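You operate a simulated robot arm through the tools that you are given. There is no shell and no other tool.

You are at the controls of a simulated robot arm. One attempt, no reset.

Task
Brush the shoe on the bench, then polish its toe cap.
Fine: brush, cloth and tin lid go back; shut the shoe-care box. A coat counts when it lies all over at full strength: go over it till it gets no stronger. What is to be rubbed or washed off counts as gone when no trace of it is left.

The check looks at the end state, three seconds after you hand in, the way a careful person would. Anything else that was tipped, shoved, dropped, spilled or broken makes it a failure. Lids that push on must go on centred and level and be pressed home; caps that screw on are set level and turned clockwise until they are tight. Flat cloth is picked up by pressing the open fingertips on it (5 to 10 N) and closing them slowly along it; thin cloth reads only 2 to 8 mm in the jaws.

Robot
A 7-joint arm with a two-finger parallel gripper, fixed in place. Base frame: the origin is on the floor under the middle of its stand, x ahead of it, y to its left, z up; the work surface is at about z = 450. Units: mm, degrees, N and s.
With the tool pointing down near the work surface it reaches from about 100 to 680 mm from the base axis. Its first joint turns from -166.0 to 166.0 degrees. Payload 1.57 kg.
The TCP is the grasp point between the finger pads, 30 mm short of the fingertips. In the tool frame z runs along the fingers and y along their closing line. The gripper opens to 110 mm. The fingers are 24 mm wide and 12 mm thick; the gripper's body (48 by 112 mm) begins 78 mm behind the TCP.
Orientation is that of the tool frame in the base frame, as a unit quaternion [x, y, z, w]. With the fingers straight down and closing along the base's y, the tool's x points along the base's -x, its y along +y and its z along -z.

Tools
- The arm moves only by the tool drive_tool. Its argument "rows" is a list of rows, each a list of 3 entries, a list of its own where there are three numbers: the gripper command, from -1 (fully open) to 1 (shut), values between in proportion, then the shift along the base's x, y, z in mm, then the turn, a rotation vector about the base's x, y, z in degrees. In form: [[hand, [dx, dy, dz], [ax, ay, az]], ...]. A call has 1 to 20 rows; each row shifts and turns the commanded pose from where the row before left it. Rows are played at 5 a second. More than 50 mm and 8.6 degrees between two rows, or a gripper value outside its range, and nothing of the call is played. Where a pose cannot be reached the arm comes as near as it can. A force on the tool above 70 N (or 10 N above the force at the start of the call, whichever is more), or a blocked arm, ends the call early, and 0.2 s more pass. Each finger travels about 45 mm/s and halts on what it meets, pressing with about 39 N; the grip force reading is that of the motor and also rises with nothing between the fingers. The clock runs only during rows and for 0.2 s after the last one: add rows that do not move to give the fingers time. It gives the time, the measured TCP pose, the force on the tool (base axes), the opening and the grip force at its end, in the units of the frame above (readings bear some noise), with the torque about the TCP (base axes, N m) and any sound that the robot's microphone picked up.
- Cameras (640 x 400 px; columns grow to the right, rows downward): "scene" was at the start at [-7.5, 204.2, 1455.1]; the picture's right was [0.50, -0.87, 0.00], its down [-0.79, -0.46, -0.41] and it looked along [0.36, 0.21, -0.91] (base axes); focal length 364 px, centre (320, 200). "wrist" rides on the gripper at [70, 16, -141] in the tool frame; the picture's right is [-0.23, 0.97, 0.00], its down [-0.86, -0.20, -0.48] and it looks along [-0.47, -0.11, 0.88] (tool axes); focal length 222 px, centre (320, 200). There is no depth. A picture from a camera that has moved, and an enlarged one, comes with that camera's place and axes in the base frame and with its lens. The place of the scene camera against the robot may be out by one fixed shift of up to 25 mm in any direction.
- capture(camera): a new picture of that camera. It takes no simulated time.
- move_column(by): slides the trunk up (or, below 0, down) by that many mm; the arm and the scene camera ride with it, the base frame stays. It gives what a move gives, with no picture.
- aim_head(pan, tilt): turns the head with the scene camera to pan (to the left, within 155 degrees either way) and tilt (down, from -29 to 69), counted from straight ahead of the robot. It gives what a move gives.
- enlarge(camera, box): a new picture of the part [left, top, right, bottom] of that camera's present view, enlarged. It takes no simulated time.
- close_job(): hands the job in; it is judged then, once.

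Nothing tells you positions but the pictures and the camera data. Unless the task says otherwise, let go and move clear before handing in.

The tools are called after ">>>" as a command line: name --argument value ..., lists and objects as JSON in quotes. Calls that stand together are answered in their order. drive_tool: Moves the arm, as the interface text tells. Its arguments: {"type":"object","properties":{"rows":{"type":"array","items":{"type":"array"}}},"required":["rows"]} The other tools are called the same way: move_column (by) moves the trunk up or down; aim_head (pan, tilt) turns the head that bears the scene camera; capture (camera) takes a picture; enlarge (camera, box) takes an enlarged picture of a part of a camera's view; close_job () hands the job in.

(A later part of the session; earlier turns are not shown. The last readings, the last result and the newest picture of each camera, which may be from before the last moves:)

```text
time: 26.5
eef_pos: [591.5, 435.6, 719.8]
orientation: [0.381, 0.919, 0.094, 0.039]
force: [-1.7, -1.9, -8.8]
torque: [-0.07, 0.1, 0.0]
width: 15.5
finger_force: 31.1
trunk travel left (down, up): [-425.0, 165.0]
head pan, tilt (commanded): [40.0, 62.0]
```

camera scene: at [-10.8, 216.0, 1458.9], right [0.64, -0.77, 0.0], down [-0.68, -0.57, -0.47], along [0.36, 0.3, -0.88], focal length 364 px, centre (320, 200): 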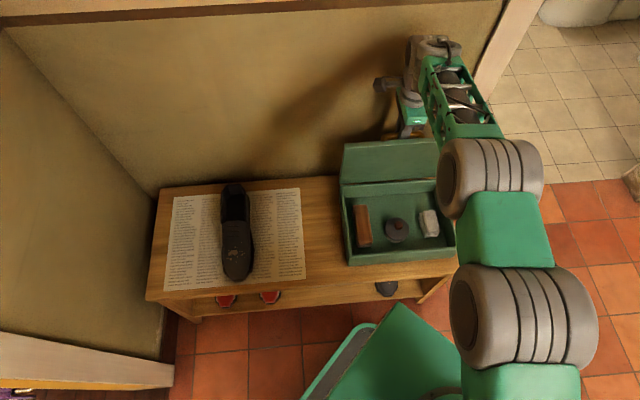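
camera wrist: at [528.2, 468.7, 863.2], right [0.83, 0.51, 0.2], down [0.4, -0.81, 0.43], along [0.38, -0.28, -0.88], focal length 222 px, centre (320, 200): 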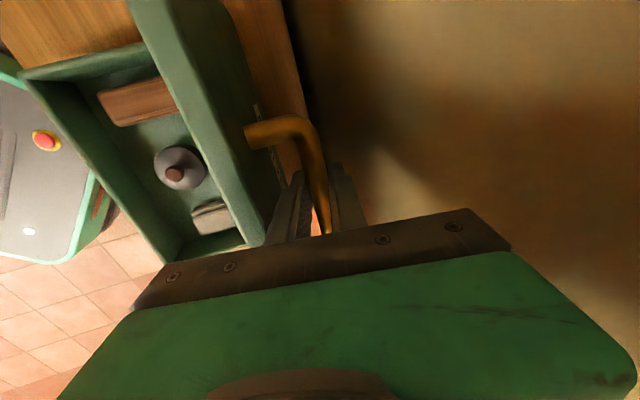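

>>> drive_tool --rows '[[1, [2, 2, -1.2], [0, 0, 0]], [1, [2, 2, -1.2], [0, 0, 0]], [1, [2, 2, -1.2], [0, 0, 0]], [1, [0, 0, 0], [0, 0, 0]], [0.6, [0, 0, 0], [0, 0, 0]], [0.45, [0, 0, 0], [0, 0, 0]], [0.45, [0, 0, 0], [0, 0, 0]], [0.45, [0, 0, 0], [0, 0, 0]]]'

>>> enlarge --camera "wrist" --box '[200, 80, 440, 240]'

>>> enlarge --camera "scene" --box '[330, 80, 480, 230]'

```text
time: 28.3
eef_pos: [599.0, 439.5, 718.6]
orientation: [0.381, 0.919, 0.096, 0.039]
force: [0.8, 0.4, 0.5]
torque: [-0.09, 0.11, 0.02]
width: 29.1
finger_force: 0.2
trunk travel left (down, up): [-425.0, 165.0]
head pan, tilt (commanded): [40.0, 62.0]
```

```text
2.50 times, centred on (320, 160) of wrist
camera zoom: at [539.8, 480.2, 860.0], right [0.83, 0.51, 0.2], down [0.4, -0.81, 0.43], along [0.38, -0.28, -0.88], focal length 555 px, centre (320, 300)
```

zoom: 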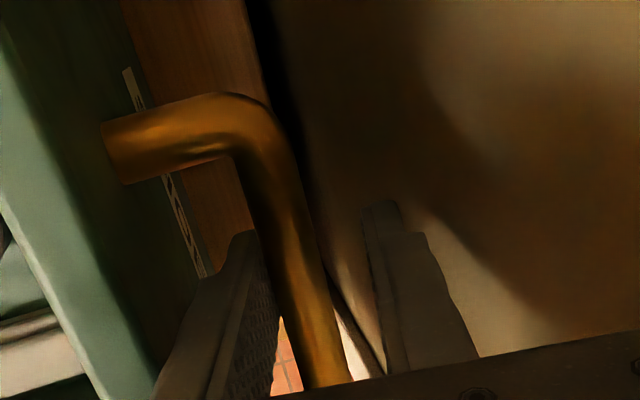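

```text
2.67 times, centred on (405, 155) of scene
camera zoom: at [-11.0, 215.6, 1459.0], right [0.64, -0.77, 0.0], down [-0.68, -0.57, -0.47], along [0.36, 0.3, -0.88], focal length 971 px, centre (93, 320)
```

zoom: 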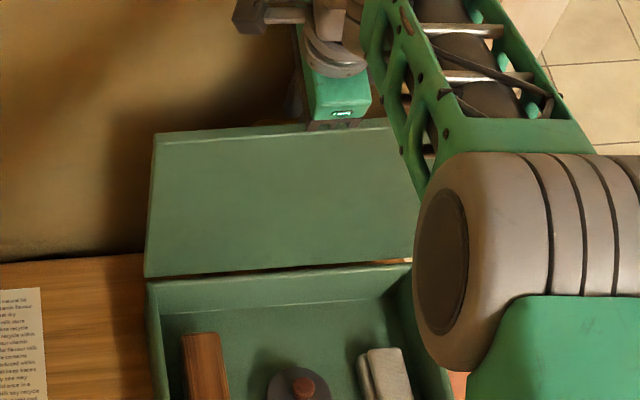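

The bar sits near the front finger now. I'll wait and see whether the lid is stable there.

>>> drive_tool --rows '[[0.3, [0, 0, 0], [0, 0, 0]], [0.2, [0, 0, 0], [0, 0, 0]], [0.2, [0, 0, 0], [0, 0, 0]], [0.2, [0, 0, 0], [0, 0, 0]], [0.2, [0, 0, 0], [0, 0, 0]]]'

>>> enlarge --camera "wrist" --box '[200, 80, 440, 240]'

>>> enlarge --camera "scene" --box '[330, 80, 480, 230]'

```text
time: 29.5
eef_pos: [598.4, 440.3, 718.5]
orientation: [0.381, 0.919, 0.096, 0.04]
force: [0.2, 0.4, -0.5]
torque: [-0.02, 0.01, 0.0]
width: 44.2
finger_force: 0.1
trunk travel left (down, up): [-425.0, 165.0]
head pan, tilt (commanded): [40.0, 62.0]
```

```text
2.50 times, centred on (320, 160) of wrist
camera zoom: at [539.9, 480.3, 859.0], right [0.83, 0.51, 0.2], down [0.4, -0.81, 0.43], along [0.38, -0.28, -0.88], focal length 555 px, centre (320, 300)
```

zoom: 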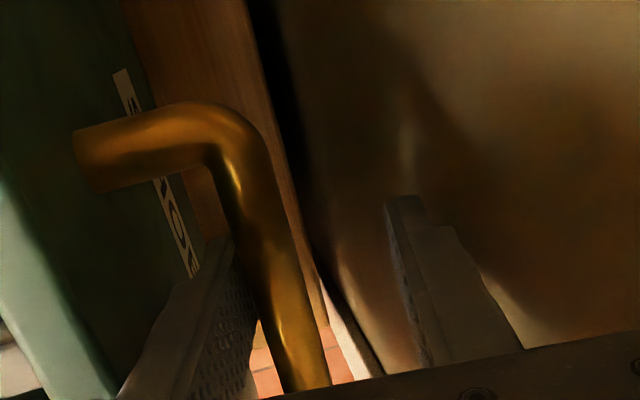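

```text
2.67 times, centred on (405, 155) of scene
camera zoom: at [-10.2, 215.9, 1458.9], right [0.64, -0.77, 0.0], down [-0.68, -0.57, -0.47], along [0.36, 0.3, -0.88], focal length 971 px, centre (93, 320)
```

zoom: 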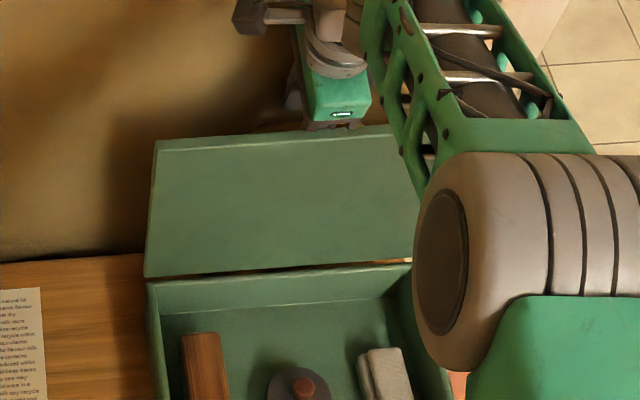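

Opening pushed the lid forward because the front finger fills the gap between bar and lid. I'll narrow the fingers to push the lid back again, then draw the hand straight up.

>>> drive_tool --rows '[[0.4, [0, 0, 0], [0, 0, 0]], [0.6, [0, 0, 0], [0, 0, 0]], [0.63, [0, 0, 0], [0, 0, 0]], [0.63, [0, 0, 0], [0, 0, 0]], [0.63, [1, 1, 0], [0, 0, 0]], [0.63, [0, 0, 0], [0, 0, 0]]]'

>>> enlarge --camera "wrist" --box '[200, 80, 440, 240]'

>>> enlarge --camera "scene" --box '[330, 80, 480, 230]'

```text
time: 30.9
eef_pos: [599.4, 440.9, 716.8]
orientation: [0.381, 0.919, 0.095, 0.039]
force: [-4.0, -3.8, -4.2]
torque: [-0.35, 0.58, -0.12]
width: 25.5
finger_force: 2.9
trunk travel left (down, up): [-425.0, 165.0]
head pan, tilt (commanded): [40.0, 62.0]
```

```text
2.50 times, centred on (320, 160) of wrist
camera zoom: at [540.9, 481.4, 858.2], right [0.83, 0.51, 0.2], down [0.4, -0.81, 0.43], along [0.38, -0.28, -0.88], focal length 555 px, centre (320, 300)
```

zoom: 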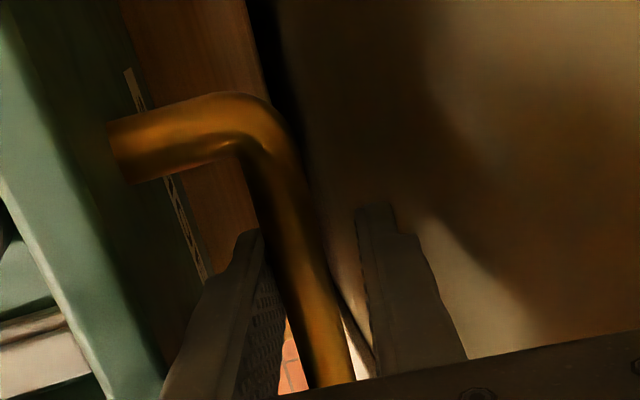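

```text
2.67 times, centred on (405, 155) of scene
camera zoom: at [-10.1, 215.9, 1458.9], right [0.64, -0.77, 0.0], down [-0.68, -0.57, -0.47], along [0.36, 0.3, -0.88], focal length 971 px, centre (93, 320)
```

zoom: 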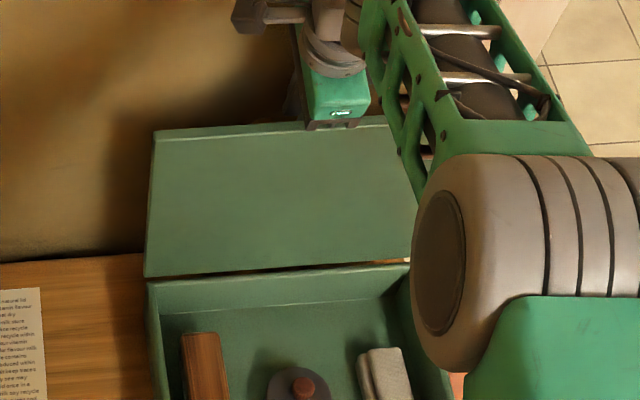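

The lid resists further push, so it's against its stop. I'll relax the finger slightly and lift the hand straight up, checking that the lid stays.

>>> drive_tool --rows '[[0.5, [0, 0, 0], [0, 0, 0]], [0.5, [0, 0, 0], [0, 0, 0]], [0.5, [0, 0, 6], [0, 0, 0]], [0.5, [0, 0, 6], [0, 0, 0]], [0.5, [0, 0, 0], [0, 0, 0]], [0.5, [0, 0, 0], [0, 0, 0]]]'

>>> enlarge --camera "wrist" --box '[200, 80, 440, 240]'

>>> enlarge --camera "scene" --box '[330, 80, 480, 230]'

```text
time: 32.3
eef_pos: [599.1, 442.1, 729.0]
orientation: [0.381, 0.919, 0.094, 0.039]
force: [-2.1, -3.4, -9.8]
torque: [-0.17, 0.15, -0.06]
width: 32.9
finger_force: 2.6
trunk travel left (down, up): [-425.0, 165.0]
head pan, tilt (commanded): [40.0, 62.0]
```

```text
2.50 times, centred on (320, 160) of wrist
camera zoom: at [541.5, 482.1, 870.1], right [0.83, 0.51, 0.2], down [0.4, -0.81, 0.43], along [0.38, -0.28, -0.88], focal length 555 px, centre (320, 300)
```

zoom: 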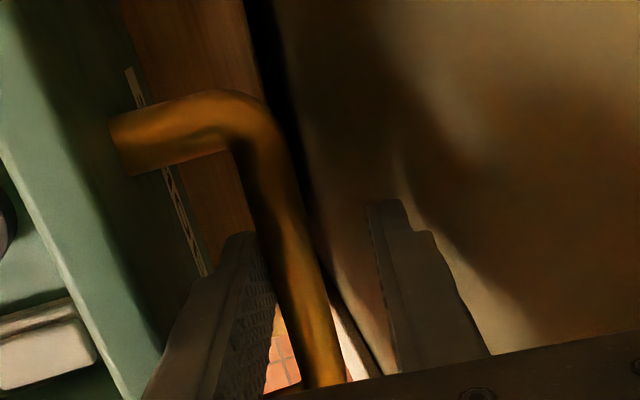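

```text
2.67 times, centred on (405, 155) of scene
camera zoom: at [-9.5, 216.3, 1458.8], right [0.64, -0.77, 0.0], down [-0.68, -0.57, -0.47], along [0.36, 0.3, -0.88], focal length 971 px, centre (93, 320)
```

zoom: 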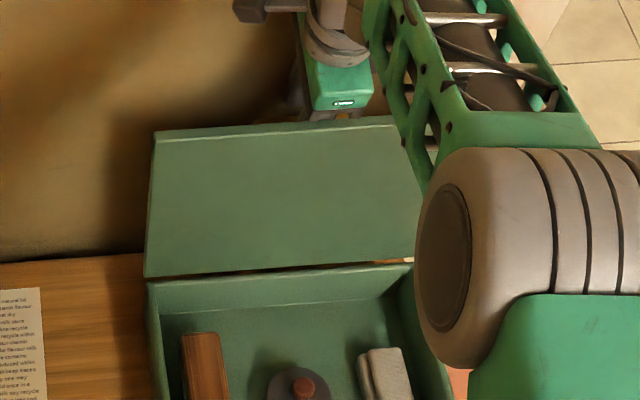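

Moving vertically wedged the leaning finger against the bar; I'll withdraw along the tool axis instead.

>>> drive_tool --rows '[[0.4, [-1.7, -1.7, 0], [0, 0, 0]], [0.4, [-1.45, -1.45, 9.8], [0, 0, 0]], [0.4, [-1.45, -1.45, 9.8], [0, 0, 0]], [0.4, [0, 0, 0], [0, 0, 0]]]'

>>> enlarge --camera "wrist" --box '[200, 80, 440, 240]'

>>> enlarge --camera "scene" --box '[330, 80, 480, 230]'

```text
time: 33.3
eef_pos: [595.1, 436.8, 750.5]
orientation: [0.38, 0.919, 0.096, 0.039]
force: [0.1, 0.1, 0.5]
torque: [-0.03, 0.0, -0.01]
width: 32.4
finger_force: 0.2
trunk travel left (down, up): [-425.0, 165.0]
head pan, tilt (commanded): [40.0, 62.0]
```

```text
2.50 times, centred on (320, 160) of wrist
camera zoom: at [536.7, 477.4, 891.6], right [0.83, 0.51, 0.2], down [0.4, -0.81, 0.43], along [0.38, -0.28, -0.88], focal length 555 px, centre (320, 300)
```

zoom: 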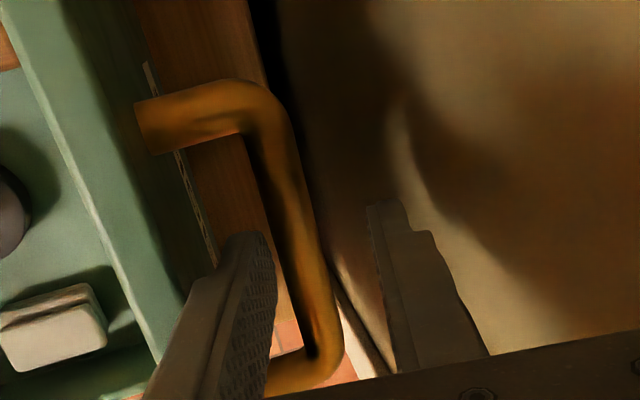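

```text
2.67 times, centred on (405, 155) of scene
camera zoom: at [-10.3, 215.8, 1458.9], right [0.64, -0.77, 0.0], down [-0.68, -0.57, -0.47], along [0.36, 0.3, -0.88], focal length 971 px, centre (93, 320)
```

zoom: 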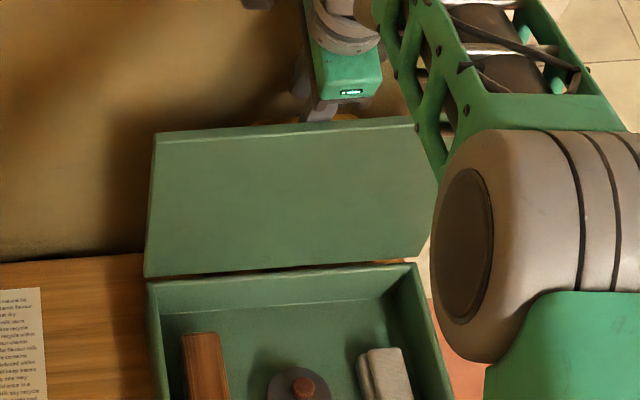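

The lid stays open by itself with zero contact force. I'll raise the hand vertically clear of the lid.

>>> drive_tool --rows '[[0.4, [0, 0, 15], [0, 0, 0]], [0.4, [0, 0, 25], [0, 0, 0]], [0.4, [0, 0, 30], [0, 0, 0]], [0.4, [0, 0, 40], [0, 0, 0]], [0.4, [0, 0, 0], [0, 0, 0]]]'

>>> capture --camera "wrist"

>>> enlarge --camera "scene" --box '[330, 80, 480, 280]'

```text
time: 34.5
eef_pos: [594.8, 436.6, 859.1]
orientation: [0.381, 0.919, 0.096, 0.04]
force: [-0.5, -0.3, -0.8]
torque: [-0.04, -0.04, 0.01]
width: 33.1
finger_force: 0.1
trunk travel left (down, up): [-425.0, 165.0]
head pan, tilt (commanded): [40.0, 62.0]
```

```text
taken
camera wrist: at [535.3, 476.4, 1000.3], right [0.83, 0.51, 0.2], down [0.4, -0.81, 0.43], along [0.38, -0.28, -0.88], focal length 222 px, centre (320, 200)
```

wrist: 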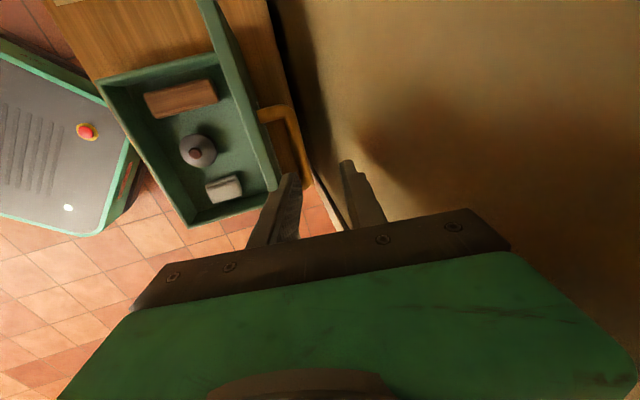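

```text
2.00 times, centred on (405, 180) of scene
camera zoom: at [-10.4, 215.7, 1458.9], right [0.64, -0.77, 0.0], down [-0.68, -0.57, -0.47], along [0.36, 0.3, -0.88], focal length 728 px, centre (150, 240)
```

zoom: 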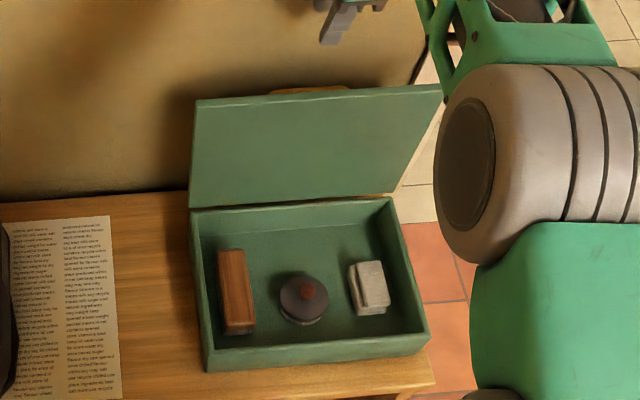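

The box stands open. I'll bring the hand back over the front of the box, upright and turned 90° (fingers closing along the box length), to view the contents from the robot side.

>>> drive_tool --rows '[[0, [0, 0, 25], [-4.2, 4.2, 0]], [-0.5, [-20, -20, 10], [-4.2, 4.2, 0]], [-1, [-20, -16, 0], [0, 0, 7.5]], [-1, [-20, -16, 0], [0, 0, 7.5]], [-1, [-20, -16, 0], [0, 0, 7.5]], [-1, [-20, -16, 0], [0, 0, 7.5]], [-1, [-20, -16, -10], [0, 0, 7.5]], [-1, [-20, -16, -15], [0, 0, 7.5]], [-1, [-20, -16, -15], [0, 0, 7.5]], [-1, [-20, -16, -15], [0, 0, 7.5]], [-1, [-20, -16, -15], [0, 0, 7.5]], [-1, [-20, -14, -15], [0, 0, 7.5]], [-1, [-15, -14, -15], [0, 0, 7.5]], [-1, [-15, -13, -15], [0, 0, 7.5]], [-1, [0, 0, 0], [0, 0, 0]], [-1, [0, 0, 0], [0, 0, 0]]]'

>>> capture --camera "wrist"

>>> capture --camera "scene"

```text
time: 37.9
eef_pos: [345.0, 232.5, 779.6]
orientation: [-0.384, 0.923, 0.0, 0.0]
force: [0.8, 0.4, -0.2]
torque: [0.02, -0.04, 0.0]
width: 110.2
finger_force: 0.0
trunk travel left (down, up): [-425.0, 165.0]
head pan, tilt (commanded): [40.0, 62.0]
```

```text
taken
camera wrist: at [283.8, 194.9, 920.9], right [-0.53, 0.85, 0.0], down [0.74, 0.46, 0.48], along [0.41, 0.25, -0.88], focal length 222 px, centre (320, 200)
```

wrist: 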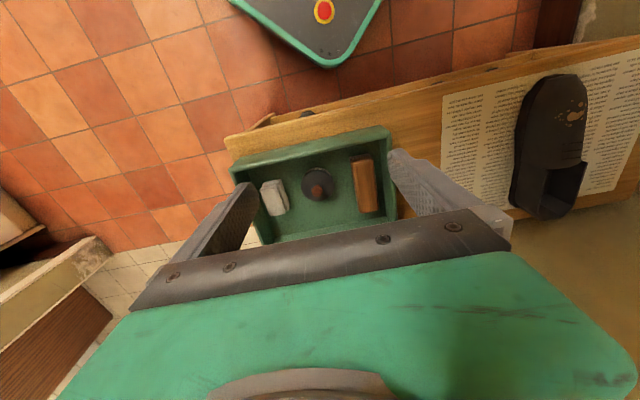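

```text
taken
camera scene: at [-10.2, 215.8, 1458.9], right [0.64, -0.77, 0.0], down [-0.68, -0.57, -0.47], along [0.36, 0.3, -0.88], focal length 364 px, centre (320, 200)
```

scene: 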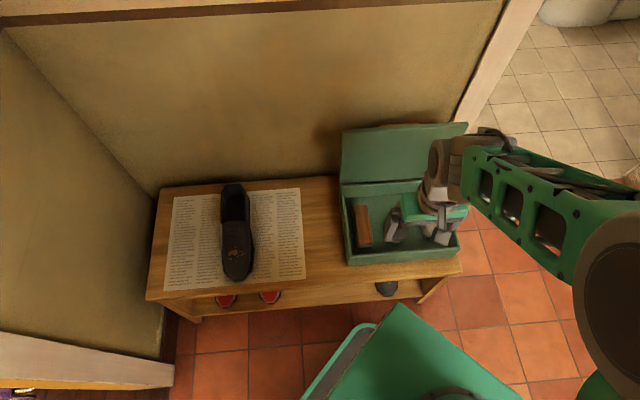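

The wrist view now shows brush, tin and cloth. I'll enlarge for measurement.

>>> enlarge --camera "wrist" --box '[220, 110, 420, 250]'

>>> enlarge --camera "scene" --box '[335, 170, 475, 270]'

>>> enlarge --camera "wrist" --box '[480, 50, 640, 240]'

```text
2.86 times, centred on (320, 180) of wrist
camera zoom: at [283.8, 194.9, 920.9], right [-0.53, 0.85, 0.0], down [0.74, 0.46, 0.48], along [0.41, 0.25, -0.88], focal length 635 px, centre (320, 257)
```

zoom: 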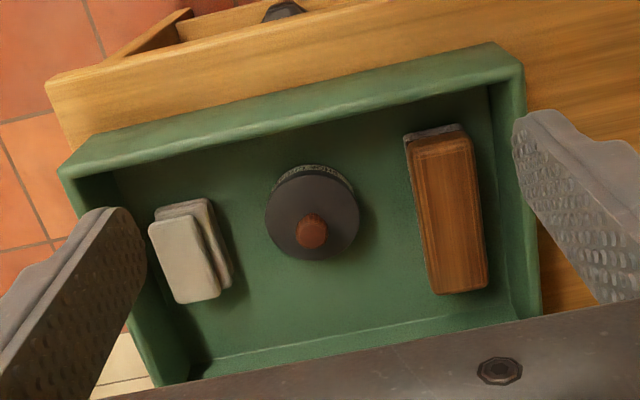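

```text
4.00 times, centred on (405, 220) of scene
camera zoom: at [-10.2, 215.8, 1458.9], right [0.64, -0.77, 0.0], down [-0.68, -0.57, -0.47], along [0.36, 0.3, -0.88], focal length 1457 px, centre (-20, 120)
```

zoom: 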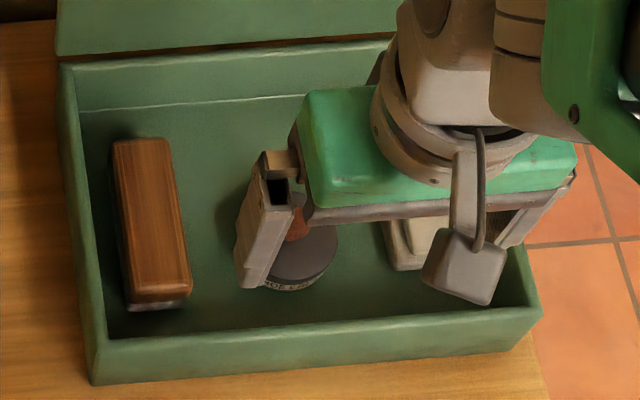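

```text
2.11 times, centred on (560, 145) of wrist
camera zoom: at [283.8, 194.9, 920.9], right [-0.53, 0.85, 0.0], down [0.74, 0.46, 0.48], along [0.41, 0.25, -0.88], focal length 468 px, centre (-185, 316)
```

zoom: 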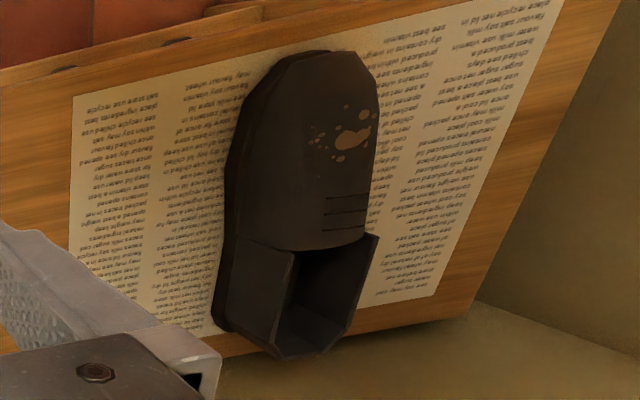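

Brush centre ≈ (398, 377), 124 × 39 mm with long axis along the box depth; tin ≈ (454, 295); cloth ≈ (533, 232). I'll move above the brush with the fingers part-closed and look from there.

>>> drive_tool --rows '[[-0.164, [10.6, 28.9, -26], [0, 0, 0]], [-0.164, [10.6, 28.9, -26], [0, 0, 0]], [-0.164, [10.6, 28.9, -26], [0, 0, 0]], [-0.164, [10.6, 28.9, -26], [0, 0, 0]], [-0.164, [10.6, 28.9, -26], [0, 0, 0]], [-0.164, [0, 0, 0], [0, 0, 0]], [-0.164, [0, 0, 0], [0, 0, 0]]]'

>>> capture --camera "wrist"

>>> enlarge --camera "wrist" --box '[220, 60, 420, 220]'

>>> enlarge --camera "scene" --box '[335, 170, 475, 270]'

```text
time: 39.5
eef_pos: [395.6, 377.5, 647.8]
orientation: [-0.383, 0.924, 0.0, 0.0]
force: [0.3, -0.3, 0.5]
torque: [-0.01, 0.0, 0.0]
width: 64.0
finger_force: 0.1
trunk travel left (down, up): [-425.0, 165.0]
head pan, tilt (commanded): [40.0, 62.0]
```

```text
taken
camera wrist: at [335.3, 340.5, 788.0], right [-0.53, 0.85, 0.0], down [0.75, 0.46, 0.48], along [0.41, 0.25, -0.88], focal length 222 px, centre (320, 200)
```

wrist: 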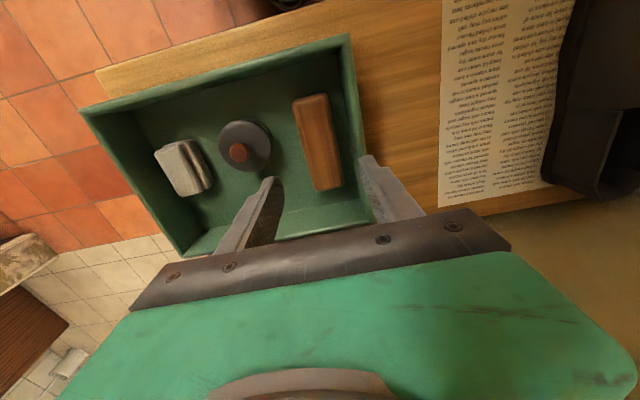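

```text
2.50 times, centred on (320, 140) of wrist
camera zoom: at [335.3, 340.5, 788.0], right [-0.53, 0.85, 0.0], down [0.75, 0.46, 0.48], along [0.41, 0.25, -0.88], focal length 555 px, centre (320, 350)
```

zoom: 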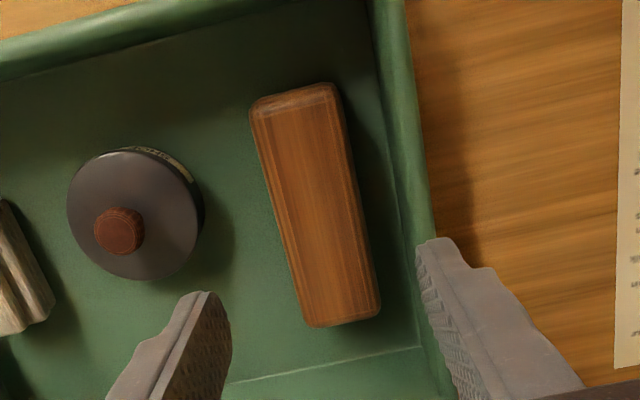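

```text
4.00 times, centred on (405, 220) of scene
camera zoom: at [-10.3, 215.7, 1458.9], right [0.64, -0.77, 0.0], down [-0.68, -0.57, -0.47], along [0.36, 0.3, -0.88], focal length 1457 px, centre (-20, 120)
```

zoom: 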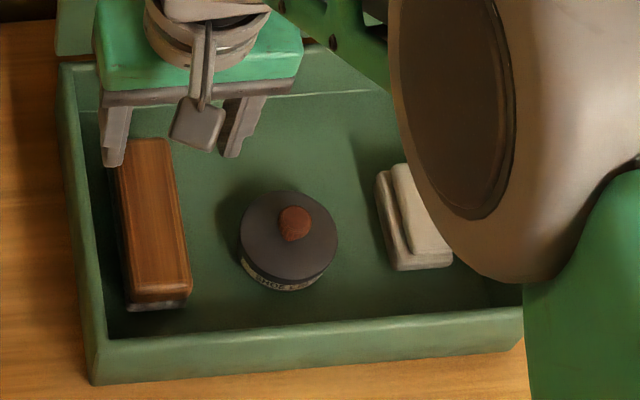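

Brush top is at z≈499, centre ≈ (400, 380). I'll descend so the fingertips overlap ~19 mm of the wooden back and then close gently.

>>> drive_tool --rows '[[-0.164, [4, 1.5, -35], [0, 0, 0]], [-0.164, [0, 0, -35], [0, 0, 0]], [-0.164, [0, 0, -30], [0, 0, 0]], [-0.164, [0, 0, -15], [0, 0, 0]], [-0.164, [0, 0, 0], [0, 0, 0]], [-0.164, [0, 0, 0], [0, 0, 0]]]'

>>> enlarge --camera "wrist" --box '[220, 60, 420, 220]'

>>> enlarge --camera "scene" --box '[335, 170, 475, 270]'

```text
time: 40.9
eef_pos: [402.6, 379.3, 534.0]
orientation: [-0.383, 0.924, 0.0, -0.001]
force: [-0.2, -0.4, -0.1]
torque: [0.0, 0.0, 0.02]
width: 64.1
finger_force: 0.0
trunk travel left (down, up): [-425.0, 165.0]
head pan, tilt (commanded): [40.0, 62.0]
```

```text
2.50 times, centred on (320, 140) of wrist
camera zoom: at [340.5, 342.2, 674.4], right [-0.53, 0.85, 0.0], down [0.75, 0.46, 0.48], along [0.41, 0.25, -0.88], focal length 555 px, centre (320, 350)
```

zoom: 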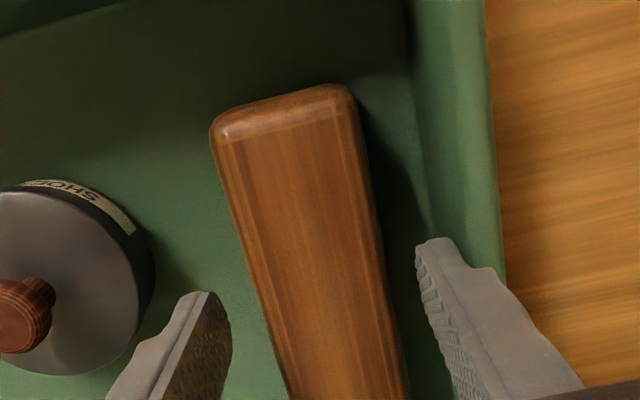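

```text
4.00 times, centred on (405, 220) of scene
camera zoom: at [-10.2, 215.9, 1458.9], right [0.64, -0.77, 0.0], down [-0.68, -0.57, -0.47], along [0.36, 0.3, -0.88], focal length 1457 px, centre (-20, 120)
```

zoom: 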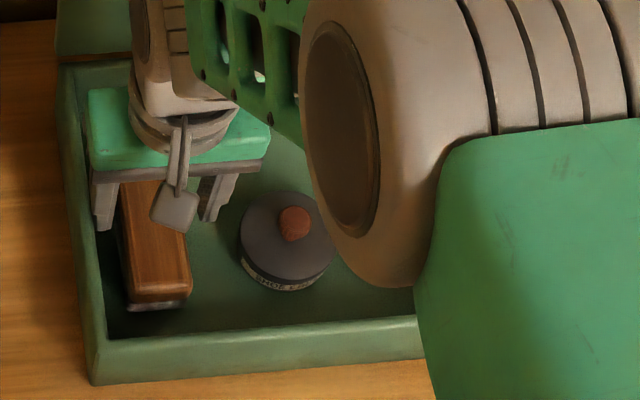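

Clearances look fine. I'll go the last 24 mm down and close on the brush.

>>> drive_tool --rows '[[-0.164, [0, 0, -12], [0, 0, 0]], [-0.164, [0, 0, -11], [0, 0, 0]], [-0.164, [0, 0, 0], [0, 0, 0]], [0.1, [0, 0, 0], [0, 0, 0]], [0.25, [0, 0, 0], [0, 0, 0]], [0.4, [0, 0, 0], [0, 0, 0]], [0.6, [0, 0, 0], [0, 0, 0]], [0.6, [0, 0, 0], [0, 0, 0]]]'

>>> enlarge --camera "wrist" --box '[220, 60, 420, 220]'

```text
time: 41.8
eef_pos: [400.0, 382.6, 517.3]
orientation: [-0.388, 0.922, 0.005, 0.001]
force: [-22.4, -11.2, 46.5]
torque: [1.04, 1.74, 0.91]
width: 57.1
finger_force: 4.7
trunk travel left (down, up): [-425.0, 165.0]
head pan, tilt (commanded): [40.0, 62.0]
stopped in row 4: the force on the tool passed its limit at 72 N (the readings are from after the stop); the commanded pose is now the measured one
```

```text
2.50 times, centred on (320, 140) of wrist
camera zoom: at [339.3, 343.3, 658.2], right [-0.54, 0.84, 0.01], down [0.74, 0.47, 0.48], along [0.4, 0.26, -0.88], focal length 555 px, centre (320, 350)
```

zoom: 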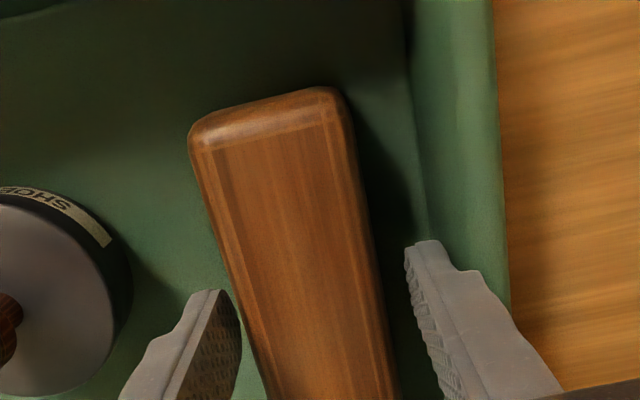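

Something touched the left-hand fingertip at z≈487 (about 46 N). I'll back up a little and look closely at the clearance to the box wall.

>>> drive_tool --rows '[[-0.1, [0, 0, 8], [0, 0, 0]], [-0.1, [0, 0, 8], [0, 0, 0]], [-0.1, [0, 0, 0], [0, 0, 0]], [-0.1, [0, 0, 0], [0, 0, 0]]]'

>>> enlarge --camera "wrist" --box '[320, 100, 420, 200]'

>>> enlarge --camera "scene" --box '[340, 190, 400, 260]'

```text
time: 42.8
eef_pos: [402.9, 382.0, 531.1]
orientation: [-0.385, 0.923, 0.002, 0.001]
force: [-0.1, 1.1, 0.4]
torque: [-0.03, -0.01, -0.02]
width: 60.2
finger_force: 0.0
trunk travel left (down, up): [-425.0, 165.0]
head pan, tilt (commanded): [40.0, 62.0]
```

```text
4.00 times, centred on (370, 150) of wrist
camera zoom: at [341.3, 343.9, 670.7], right [-0.53, 0.85, 0.0], down [0.74, 0.46, 0.48], along [0.41, 0.26, -0.88], focal length 888 px, centre (120, 400)
```

zoom: 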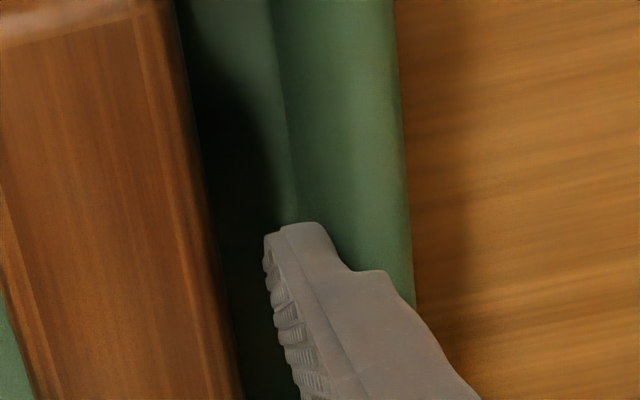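

```text
5.71 times, centred on (370, 225) of scene
camera zoom: at [-10.2, 215.8, 1458.8], right [0.64, -0.77, 0.0], down [-0.68, -0.57, -0.47], along [0.36, 0.3, -0.88], focal length 2081 px, centre (34, 57)
```

zoom: 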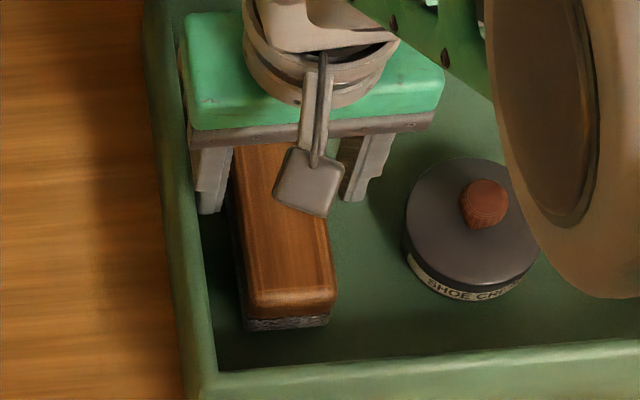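

The finger's thicker shank had caught the box rim (rim top ≈ z 527). I'll grip the brush with just the slim fingertip section (≈10 mm overlap), lift it out, and regrip deeper on the bench.

>>> drive_tool --rows '[[0.02, [0, 0, 0], [0, 0, 0]], [0.02, [0, 0, -6], [0, 0, 0]], [0.02, [0, 0, -6], [0, 0, 0]], [0.02, [0, 0, 0], [0, 0, 0]], [0.1, [0, 0, 0], [0, 0, 0]], [0.15, [0, 0, 0], [0, 0, 0]], [0.2, [0, 0, 0], [0, 0, 0]], [0.3, [0, 0, 0], [0, 0, 0]], [0.6, [0, 0, 0], [0, 0, 0]], [0.6, [0, 0, 0], [0, 0, 0]]]'

>>> enlarge --camera "wrist" --box '[220, 60, 420, 220]'

```text
time: 45.0
eef_pos: [404.3, 381.5, 518.5]
orientation: [-0.385, 0.923, 0.002, 0.001]
force: [0.4, 0.3, -0.2]
torque: [0.04, -0.02, 0.02]
width: 44.0
finger_force: 38.5
trunk travel left (down, up): [-425.0, 165.0]
head pan, tilt (commanded): [40.0, 62.0]
```

```text
2.50 times, centred on (320, 140) of wrist
camera zoom: at [341.2, 343.6, 659.0], right [-0.53, 0.85, 0.0], down [0.74, 0.46, 0.48], along [0.4, 0.26, -0.88], focal length 555 px, centre (320, 350)
```

zoom: 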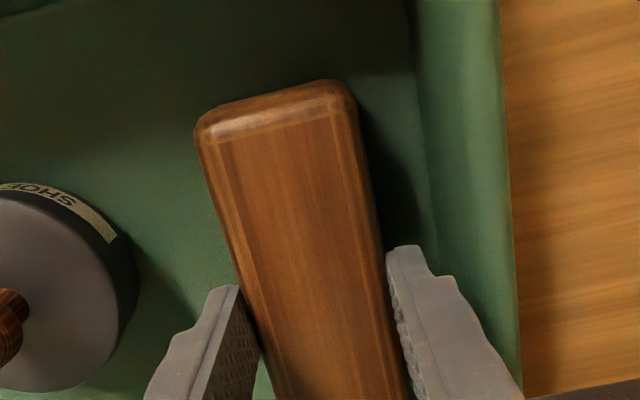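

Gripped at 44 mm width. I'll lift the brush clear of the box.

>>> drive_tool --rows '[[0.6, [0, 0, 5], [0, 0, 0]], [0.6, [0, 0, 10], [0, 0, 0]], [0.6, [0, 0, 20], [0, 0, 0]], [0.6, [0, 0, 25], [0, 0, 0]], [0.6, [0, 0, 25], [0, 0, 0]], [0.6, [0, 0, 20], [0, 0, 0]], [0.6, [0, 0, 0], [0, 0, 0]]]'

>>> enlarge --camera "wrist" --box '[220, 60, 420, 220]'

>>> capture --camera "wrist"

>>> enlarge --camera "scene" --box '[330, 150, 450, 260]'

```text
time: 46.6
eef_pos: [403.8, 382.0, 623.8]
orientation: [-0.385, 0.923, 0.002, 0.0]
force: [0.6, -0.1, 0.1]
torque: [0.0, 0.01, 0.03]
width: 21.8
finger_force: 0.1
trunk travel left (down, up): [-425.0, 165.0]
head pan, tilt (commanded): [40.0, 62.0]
```

```text
2.50 times, centred on (320, 140) of wrist
camera zoom: at [342.6, 343.3, 764.1], right [-0.53, 0.85, 0.0], down [0.74, 0.47, 0.48], along [0.4, 0.26, -0.88], focal length 555 px, centre (320, 350)
```

zoom: 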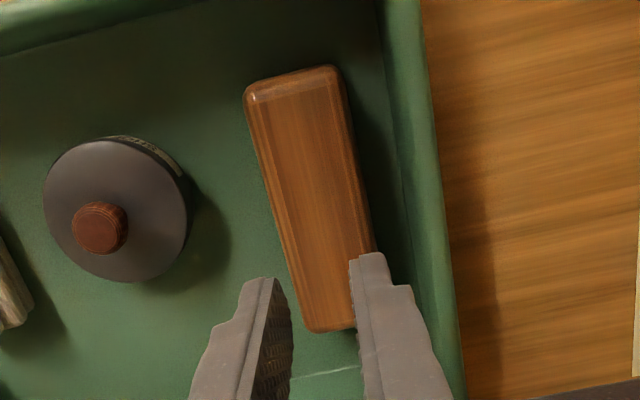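

```text
taken
camera wrist: at [342.6, 343.3, 764.1], right [-0.53, 0.85, 0.0], down [0.74, 0.47, 0.48], along [0.4, 0.26, -0.88], focal length 222 px, centre (320, 200)
```

wrist: 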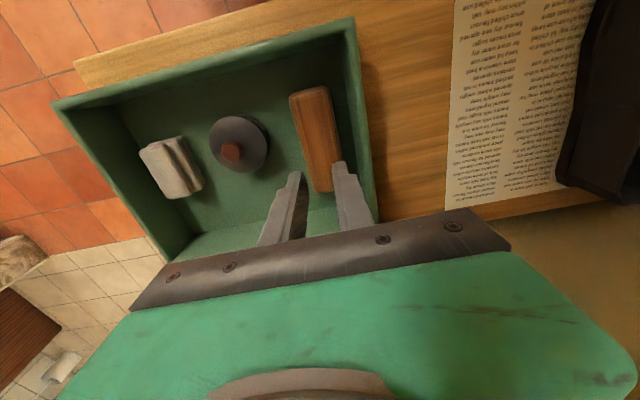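

```text
3.64 times, centred on (390, 205) of scene
camera zoom: at [-10.3, 215.7, 1458.9], right [0.64, -0.77, 0.0], down [-0.68, -0.57, -0.47], along [0.36, 0.3, -0.88], focal length 1324 px, centre (66, 182)
```

zoom: 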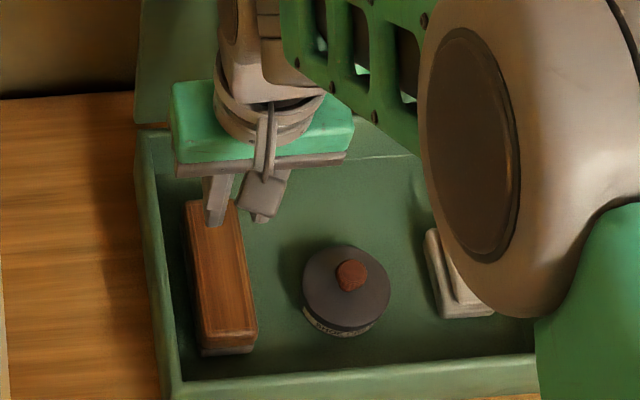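

The shallow grip slipped off the rounded top edge; the brush still lies in place. I'll nudge it ~10 mm away from the box wall with one fingertip so that the fingers can go deeper.

>>> drive_tool --rows '[[-0.164, [2.5, -5.3, 0], [0, 0, 0]], [-0.164, [0, 0, -30], [0, 0, 0]], [-0.164, [0, 0, -30], [0, 0, 0]], [-0.164, [0, 0, -25], [0, 0, 0]], [-0.164, [0, 0, -13], [0, 0, 0]], [-0.164, [0, 0, -7], [0, 0, 0]], [-0.164, [0, 0, 0], [0, 0, 0]], [-0.164, [0, 0, 0], [0, 0, 0]]]'

>>> enlarge --camera "wrist" --box '[220, 60, 420, 220]'

```text
time: 48.4
eef_pos: [405.9, 377.2, 518.6]
orientation: [-0.385, 0.923, 0.003, 0.001]
force: [-0.8, -0.5, 0.2]
torque: [0.01, 0.03, -0.02]
width: 64.1
finger_force: 0.2
trunk travel left (down, up): [-425.0, 165.0]
head pan, tilt (commanded): [40.0, 62.0]
```

```text
2.50 times, centred on (320, 140) of wrist
camera zoom: at [344.4, 339.4, 658.8], right [-0.53, 0.85, 0.0], down [0.74, 0.46, 0.48], along [0.4, 0.26, -0.88], focal length 555 px, centre (320, 350)
```

zoom: 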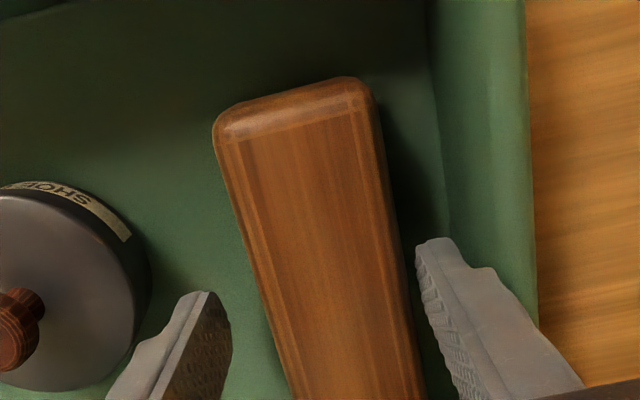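

>>> drive_tool --rows '[[-0.164, [2.5, -2.5, 0], [0, 0, 0]], [-0.164, [0, 0, -4], [0, 0, 0]], [-0.164, [0, 0, -4], [0, 0, 0]], [-0.164, [2, -2, 0], [0, 0, 0]], [-0.164, [2, -2, 0], [0, 0, 0]], [-0.164, [2, -2, 0], [0, 0, 0]], [-0.164, [2, -2, 0], [0, 0, 0]], [-0.164, [2, -2, 0], [0, 0, 0]], [-0.164, [0, 0, 0], [0, 0, 0]]]'

>>> enlarge --camera "wrist" --box '[220, 60, 420, 220]'

```text
time: 50.4
eef_pos: [418.9, 364.0, 511.3]
orientation: [-0.385, 0.923, 0.003, 0.001]
force: [-0.2, 0.0, -0.3]
torque: [0.0, 0.02, 0.01]
width: 64.4
finger_force: 0.2
trunk travel left (down, up): [-425.0, 165.0]
head pan, tilt (commanded): [40.0, 62.0]
heard: snap
```

```text
2.50 times, centred on (320, 140) of wrist
camera zoom: at [356.7, 326.2, 650.5], right [-0.53, 0.85, 0.0], down [0.74, 0.46, 0.48], along [0.4, 0.26, -0.88], focal length 555 px, centre (320, 350)
```

zoom: 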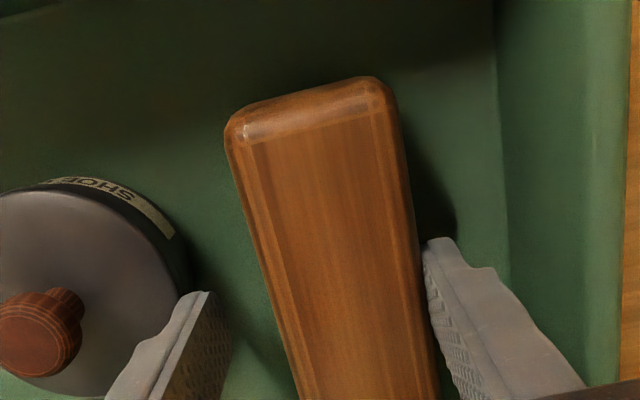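

I heard a snap and the other finger is now close to the tin. I'll ease back and inspect the tin and brush.

>>> drive_tool --rows '[[0, [-2, 2, 0], [0, 0, 0]], [0, [0, 0, 0], [0, 0, 0]], [0, [0, 0, 0], [0, 0, 0]]]'

>>> enlarge --camera "wrist" --box '[200, 80, 320, 200]'

>>> enlarge --camera "scene" --box '[340, 190, 440, 260]'

>>> capture --camera "wrist"

```text
time: 51.2
eef_pos: [415.6, 366.5, 510.9]
orientation: [-0.385, 0.923, 0.002, 0.0]
force: [1.0, 0.2, -0.7]
torque: [-0.01, 0.0, 0.04]
width: 55.0
finger_force: 0.0
trunk travel left (down, up): [-425.0, 165.0]
head pan, tilt (commanded): [40.0, 62.0]
heard: snap
```

```text
3.33 times, centred on (260, 140) of wrist
camera zoom: at [354.8, 328.5, 650.9], right [-0.53, 0.85, 0.0], down [0.74, 0.46, 0.48], along [0.4, 0.26, -0.88], focal length 740 px, centre (520, 400)
```

zoom: 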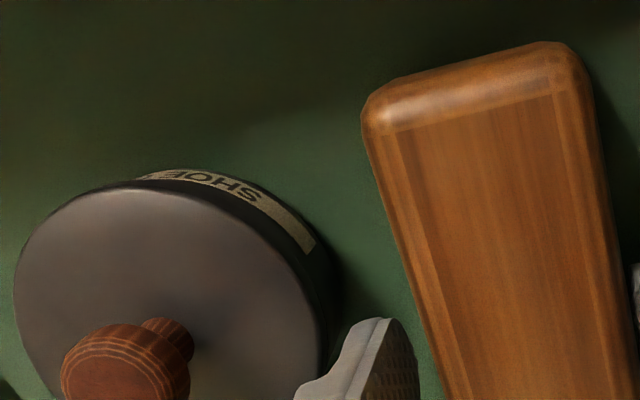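

```text
5.71 times, centred on (390, 225) of scene
camera zoom: at [-10.2, 215.8, 1458.9], right [0.64, -0.77, 0.0], down [-0.68, -0.57, -0.47], along [0.36, 0.3, -0.88], focal length 2081 px, centre (-80, 57)
```

zoom: 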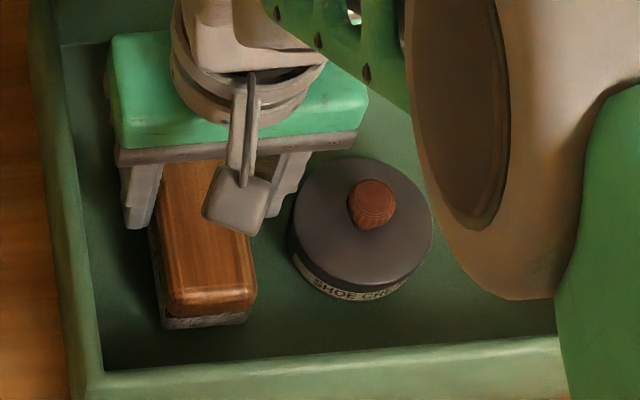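

```text
taken
camera wrist: at [354.8, 328.5, 650.9], right [-0.53, 0.85, 0.0], down [0.74, 0.46, 0.48], along [0.4, 0.26, -0.88], focal length 222 px, centre (320, 200)
```

wrist: 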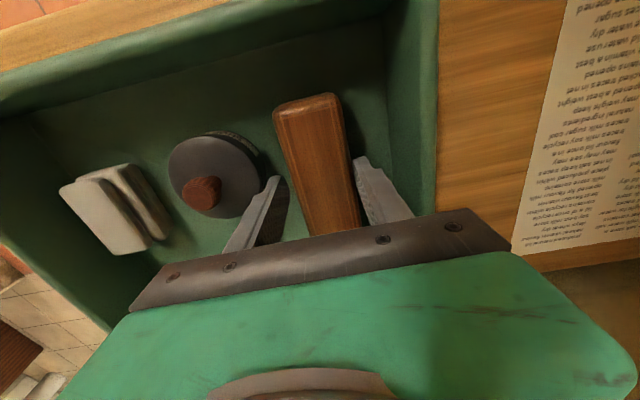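

>>> capture --camera "scene"

>>> enlarge --camera "scene" --box '[330, 100, 480, 280]'

```text
taken
camera scene: at [-10.2, 215.8, 1458.9], right [0.64, -0.77, 0.0], down [-0.68, -0.57, -0.47], along [0.36, 0.3, -0.88], focal length 364 px, centre (320, 200)
```

scene: 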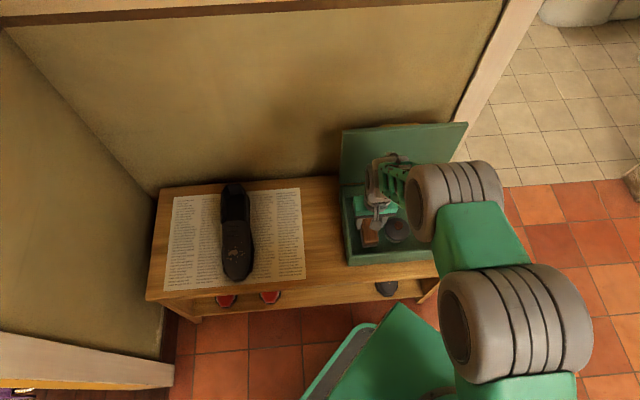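

```text
2.22 times, centred on (405, 190) of scene
camera zoom: at [-10.2, 215.8, 1458.9], right [0.64, -0.77, 0.0], down [-0.68, -0.57, -0.47], along [0.36, 0.3, -0.88], focal length 809 px, centre (131, 222)
```

zoom: 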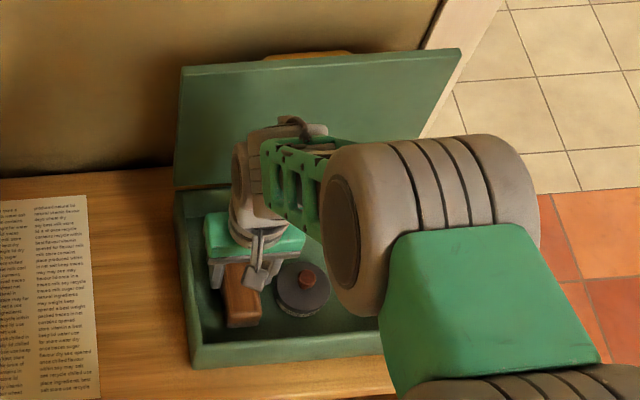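

The tin and brush haven't visibly moved otherwise. I'll centre the fingers on the brush (now shifted ~14 mm), go deeper and grip.

>>> drive_tool --rows '[[0, [-2, 2, 0], [0, 0, 0]], [0, [-2, 2, 0], [0, 0, 0]], [0, [0, 0, -4], [0, 0, 0]], [0, [0, 0, -4], [0, 0, 0]], [0, [0, 0, 0], [0, 0, 0]]]'

>>> enlarge --camera "wrist" --box '[220, 60, 420, 220]'

```text
time: 52.4
eef_pos: [413.2, 371.7, 503.2]
orientation: [-0.385, 0.923, 0.002, 0.0]
force: [-0.2, 0.8, -0.6]
torque: [-0.03, 0.0, 0.03]
width: 54.9
finger_force: 0.1
trunk travel left (down, up): [-425.0, 165.0]
head pan, tilt (commanded): [40.0, 62.0]
```

```text
2.50 times, centred on (320, 140) of wrist
camera zoom: at [351.4, 332.7, 642.9], right [-0.53, 0.85, 0.0], down [0.74, 0.46, 0.48], along [0.4, 0.26, -0.88], focal length 555 px, centre (320, 350)
```

zoom: 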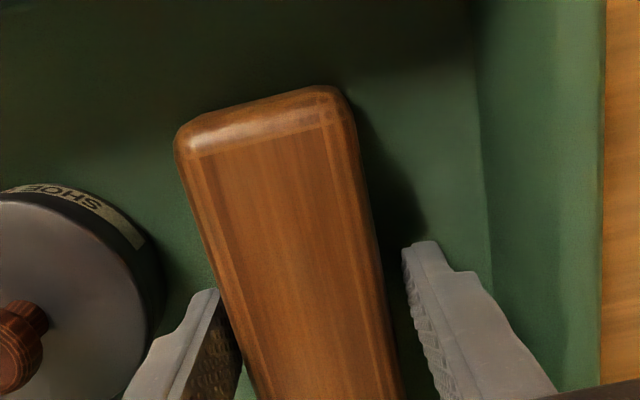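

The brush is between the fingers; closing.

>>> drive_tool --rows '[[0.1, [0, 0, 0], [0, 0, 0]], [0.2, [0, 0, 0], [0, 0, 0]], [0.3, [0, 0, 0], [0, 0, 0]], [0.6, [0, 0, 0], [0, 0, 0]], [0.8, [0, 0, 0], [0, 0, 0]], [0.8, [0, 0, 0], [0, 0, 0]], [0.8, [0, 0, 3], [0, 0, 0]], [0.8, [0, 0, 5], [0, 0, 0]], [0.8, [0, 0, 0], [0, 0, 0]]]'

>>> enlarge --camera "wrist" --box '[220, 60, 420, 220]'

```text
time: 54.4
eef_pos: [412.0, 370.2, 510.5]
orientation: [-0.385, 0.923, 0.002, 0.001]
force: [-0.2, -0.5, -0.8]
torque: [-0.01, 0.0, 0.0]
width: 44.5
finger_force: 39.3
trunk travel left (down, up): [-425.0, 165.0]
head pan, tilt (commanded): [40.0, 62.0]
```

```text
2.50 times, centred on (320, 140) of wrist
camera zoom: at [350.5, 332.0, 650.9], right [-0.53, 0.85, 0.0], down [0.74, 0.46, 0.48], along [0.4, 0.26, -0.88], focal length 555 px, centre (320, 350)
```

zoom: 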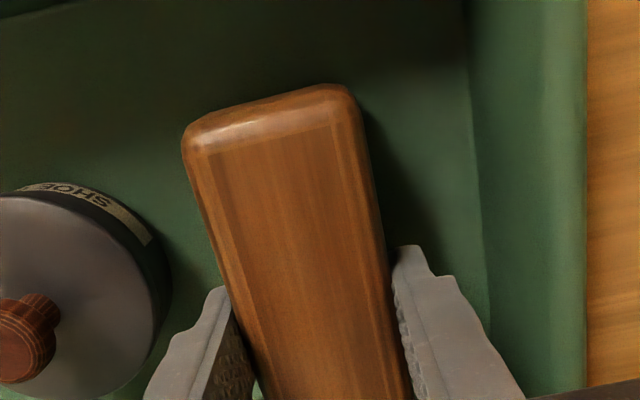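

Solid hold. Lifting the brush out.

>>> drive_tool --rows '[[0.8, [0, 0, 15], [0, 0, 0]], [0.8, [0, 0, 25], [0, 0, 0]], [0.8, [0, 0, 30], [0, 0, 0]], [0.8, [0, 0, 30], [0, 0, 0]], [0.8, [0, 0, 30], [0, 0, 0]], [0.8, [0, 0, 0], [0, 0, 0]]]'

>>> capture --camera "wrist"

>>> enlarge --camera "scene" --box '[330, 100, 480, 280]'

>>> enlarge --camera "wrist" --box '[140, 60, 300, 220]'

```text
time: 55.8
eef_pos: [411.1, 372.1, 639.8]
orientation: [-0.385, 0.923, 0.003, 0.001]
force: [-0.3, -0.3, 0.1]
torque: [-0.01, 0.02, -0.02]
width: 44.4
finger_force: 39.2
trunk travel left (down, up): [-425.0, 165.0]
head pan, tilt (commanded): [40.0, 62.0]
```

```text
taken
camera wrist: at [350.9, 333.1, 781.4], right [-0.53, 0.85, 0.0], down [0.74, 0.46, 0.48], along [0.4, 0.26, -0.88], focal length 222 px, centre (320, 200)
```

wrist: 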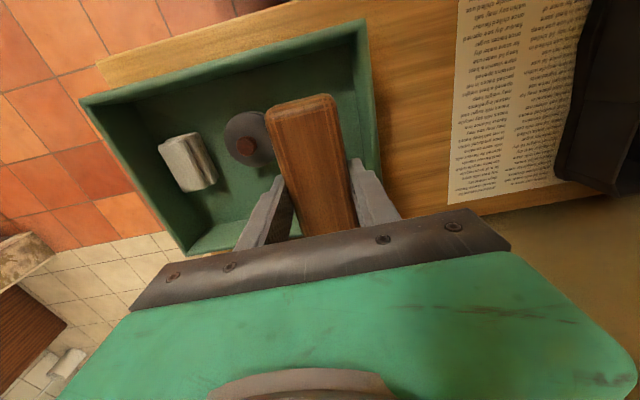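

```text
2.22 times, centred on (405, 190) of scene
camera zoom: at [-10.3, 215.7, 1458.9], right [0.64, -0.77, 0.0], down [-0.68, -0.57, -0.47], along [0.36, 0.3, -0.88], focal length 809 px, centre (131, 222)
```

zoom: 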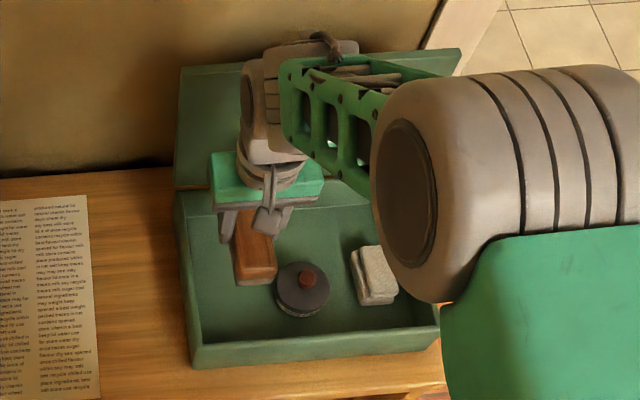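

```text
2.50 times, centred on (220, 140) of wrist
camera zoom: at [350.9, 333.1, 781.4], right [-0.53, 0.85, 0.0], down [0.74, 0.46, 0.48], along [0.4, 0.26, -0.88], focal length 555 px, centre (570, 350)
```

zoom: 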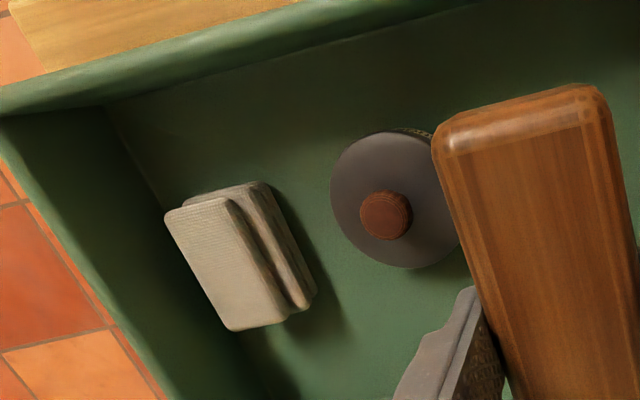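

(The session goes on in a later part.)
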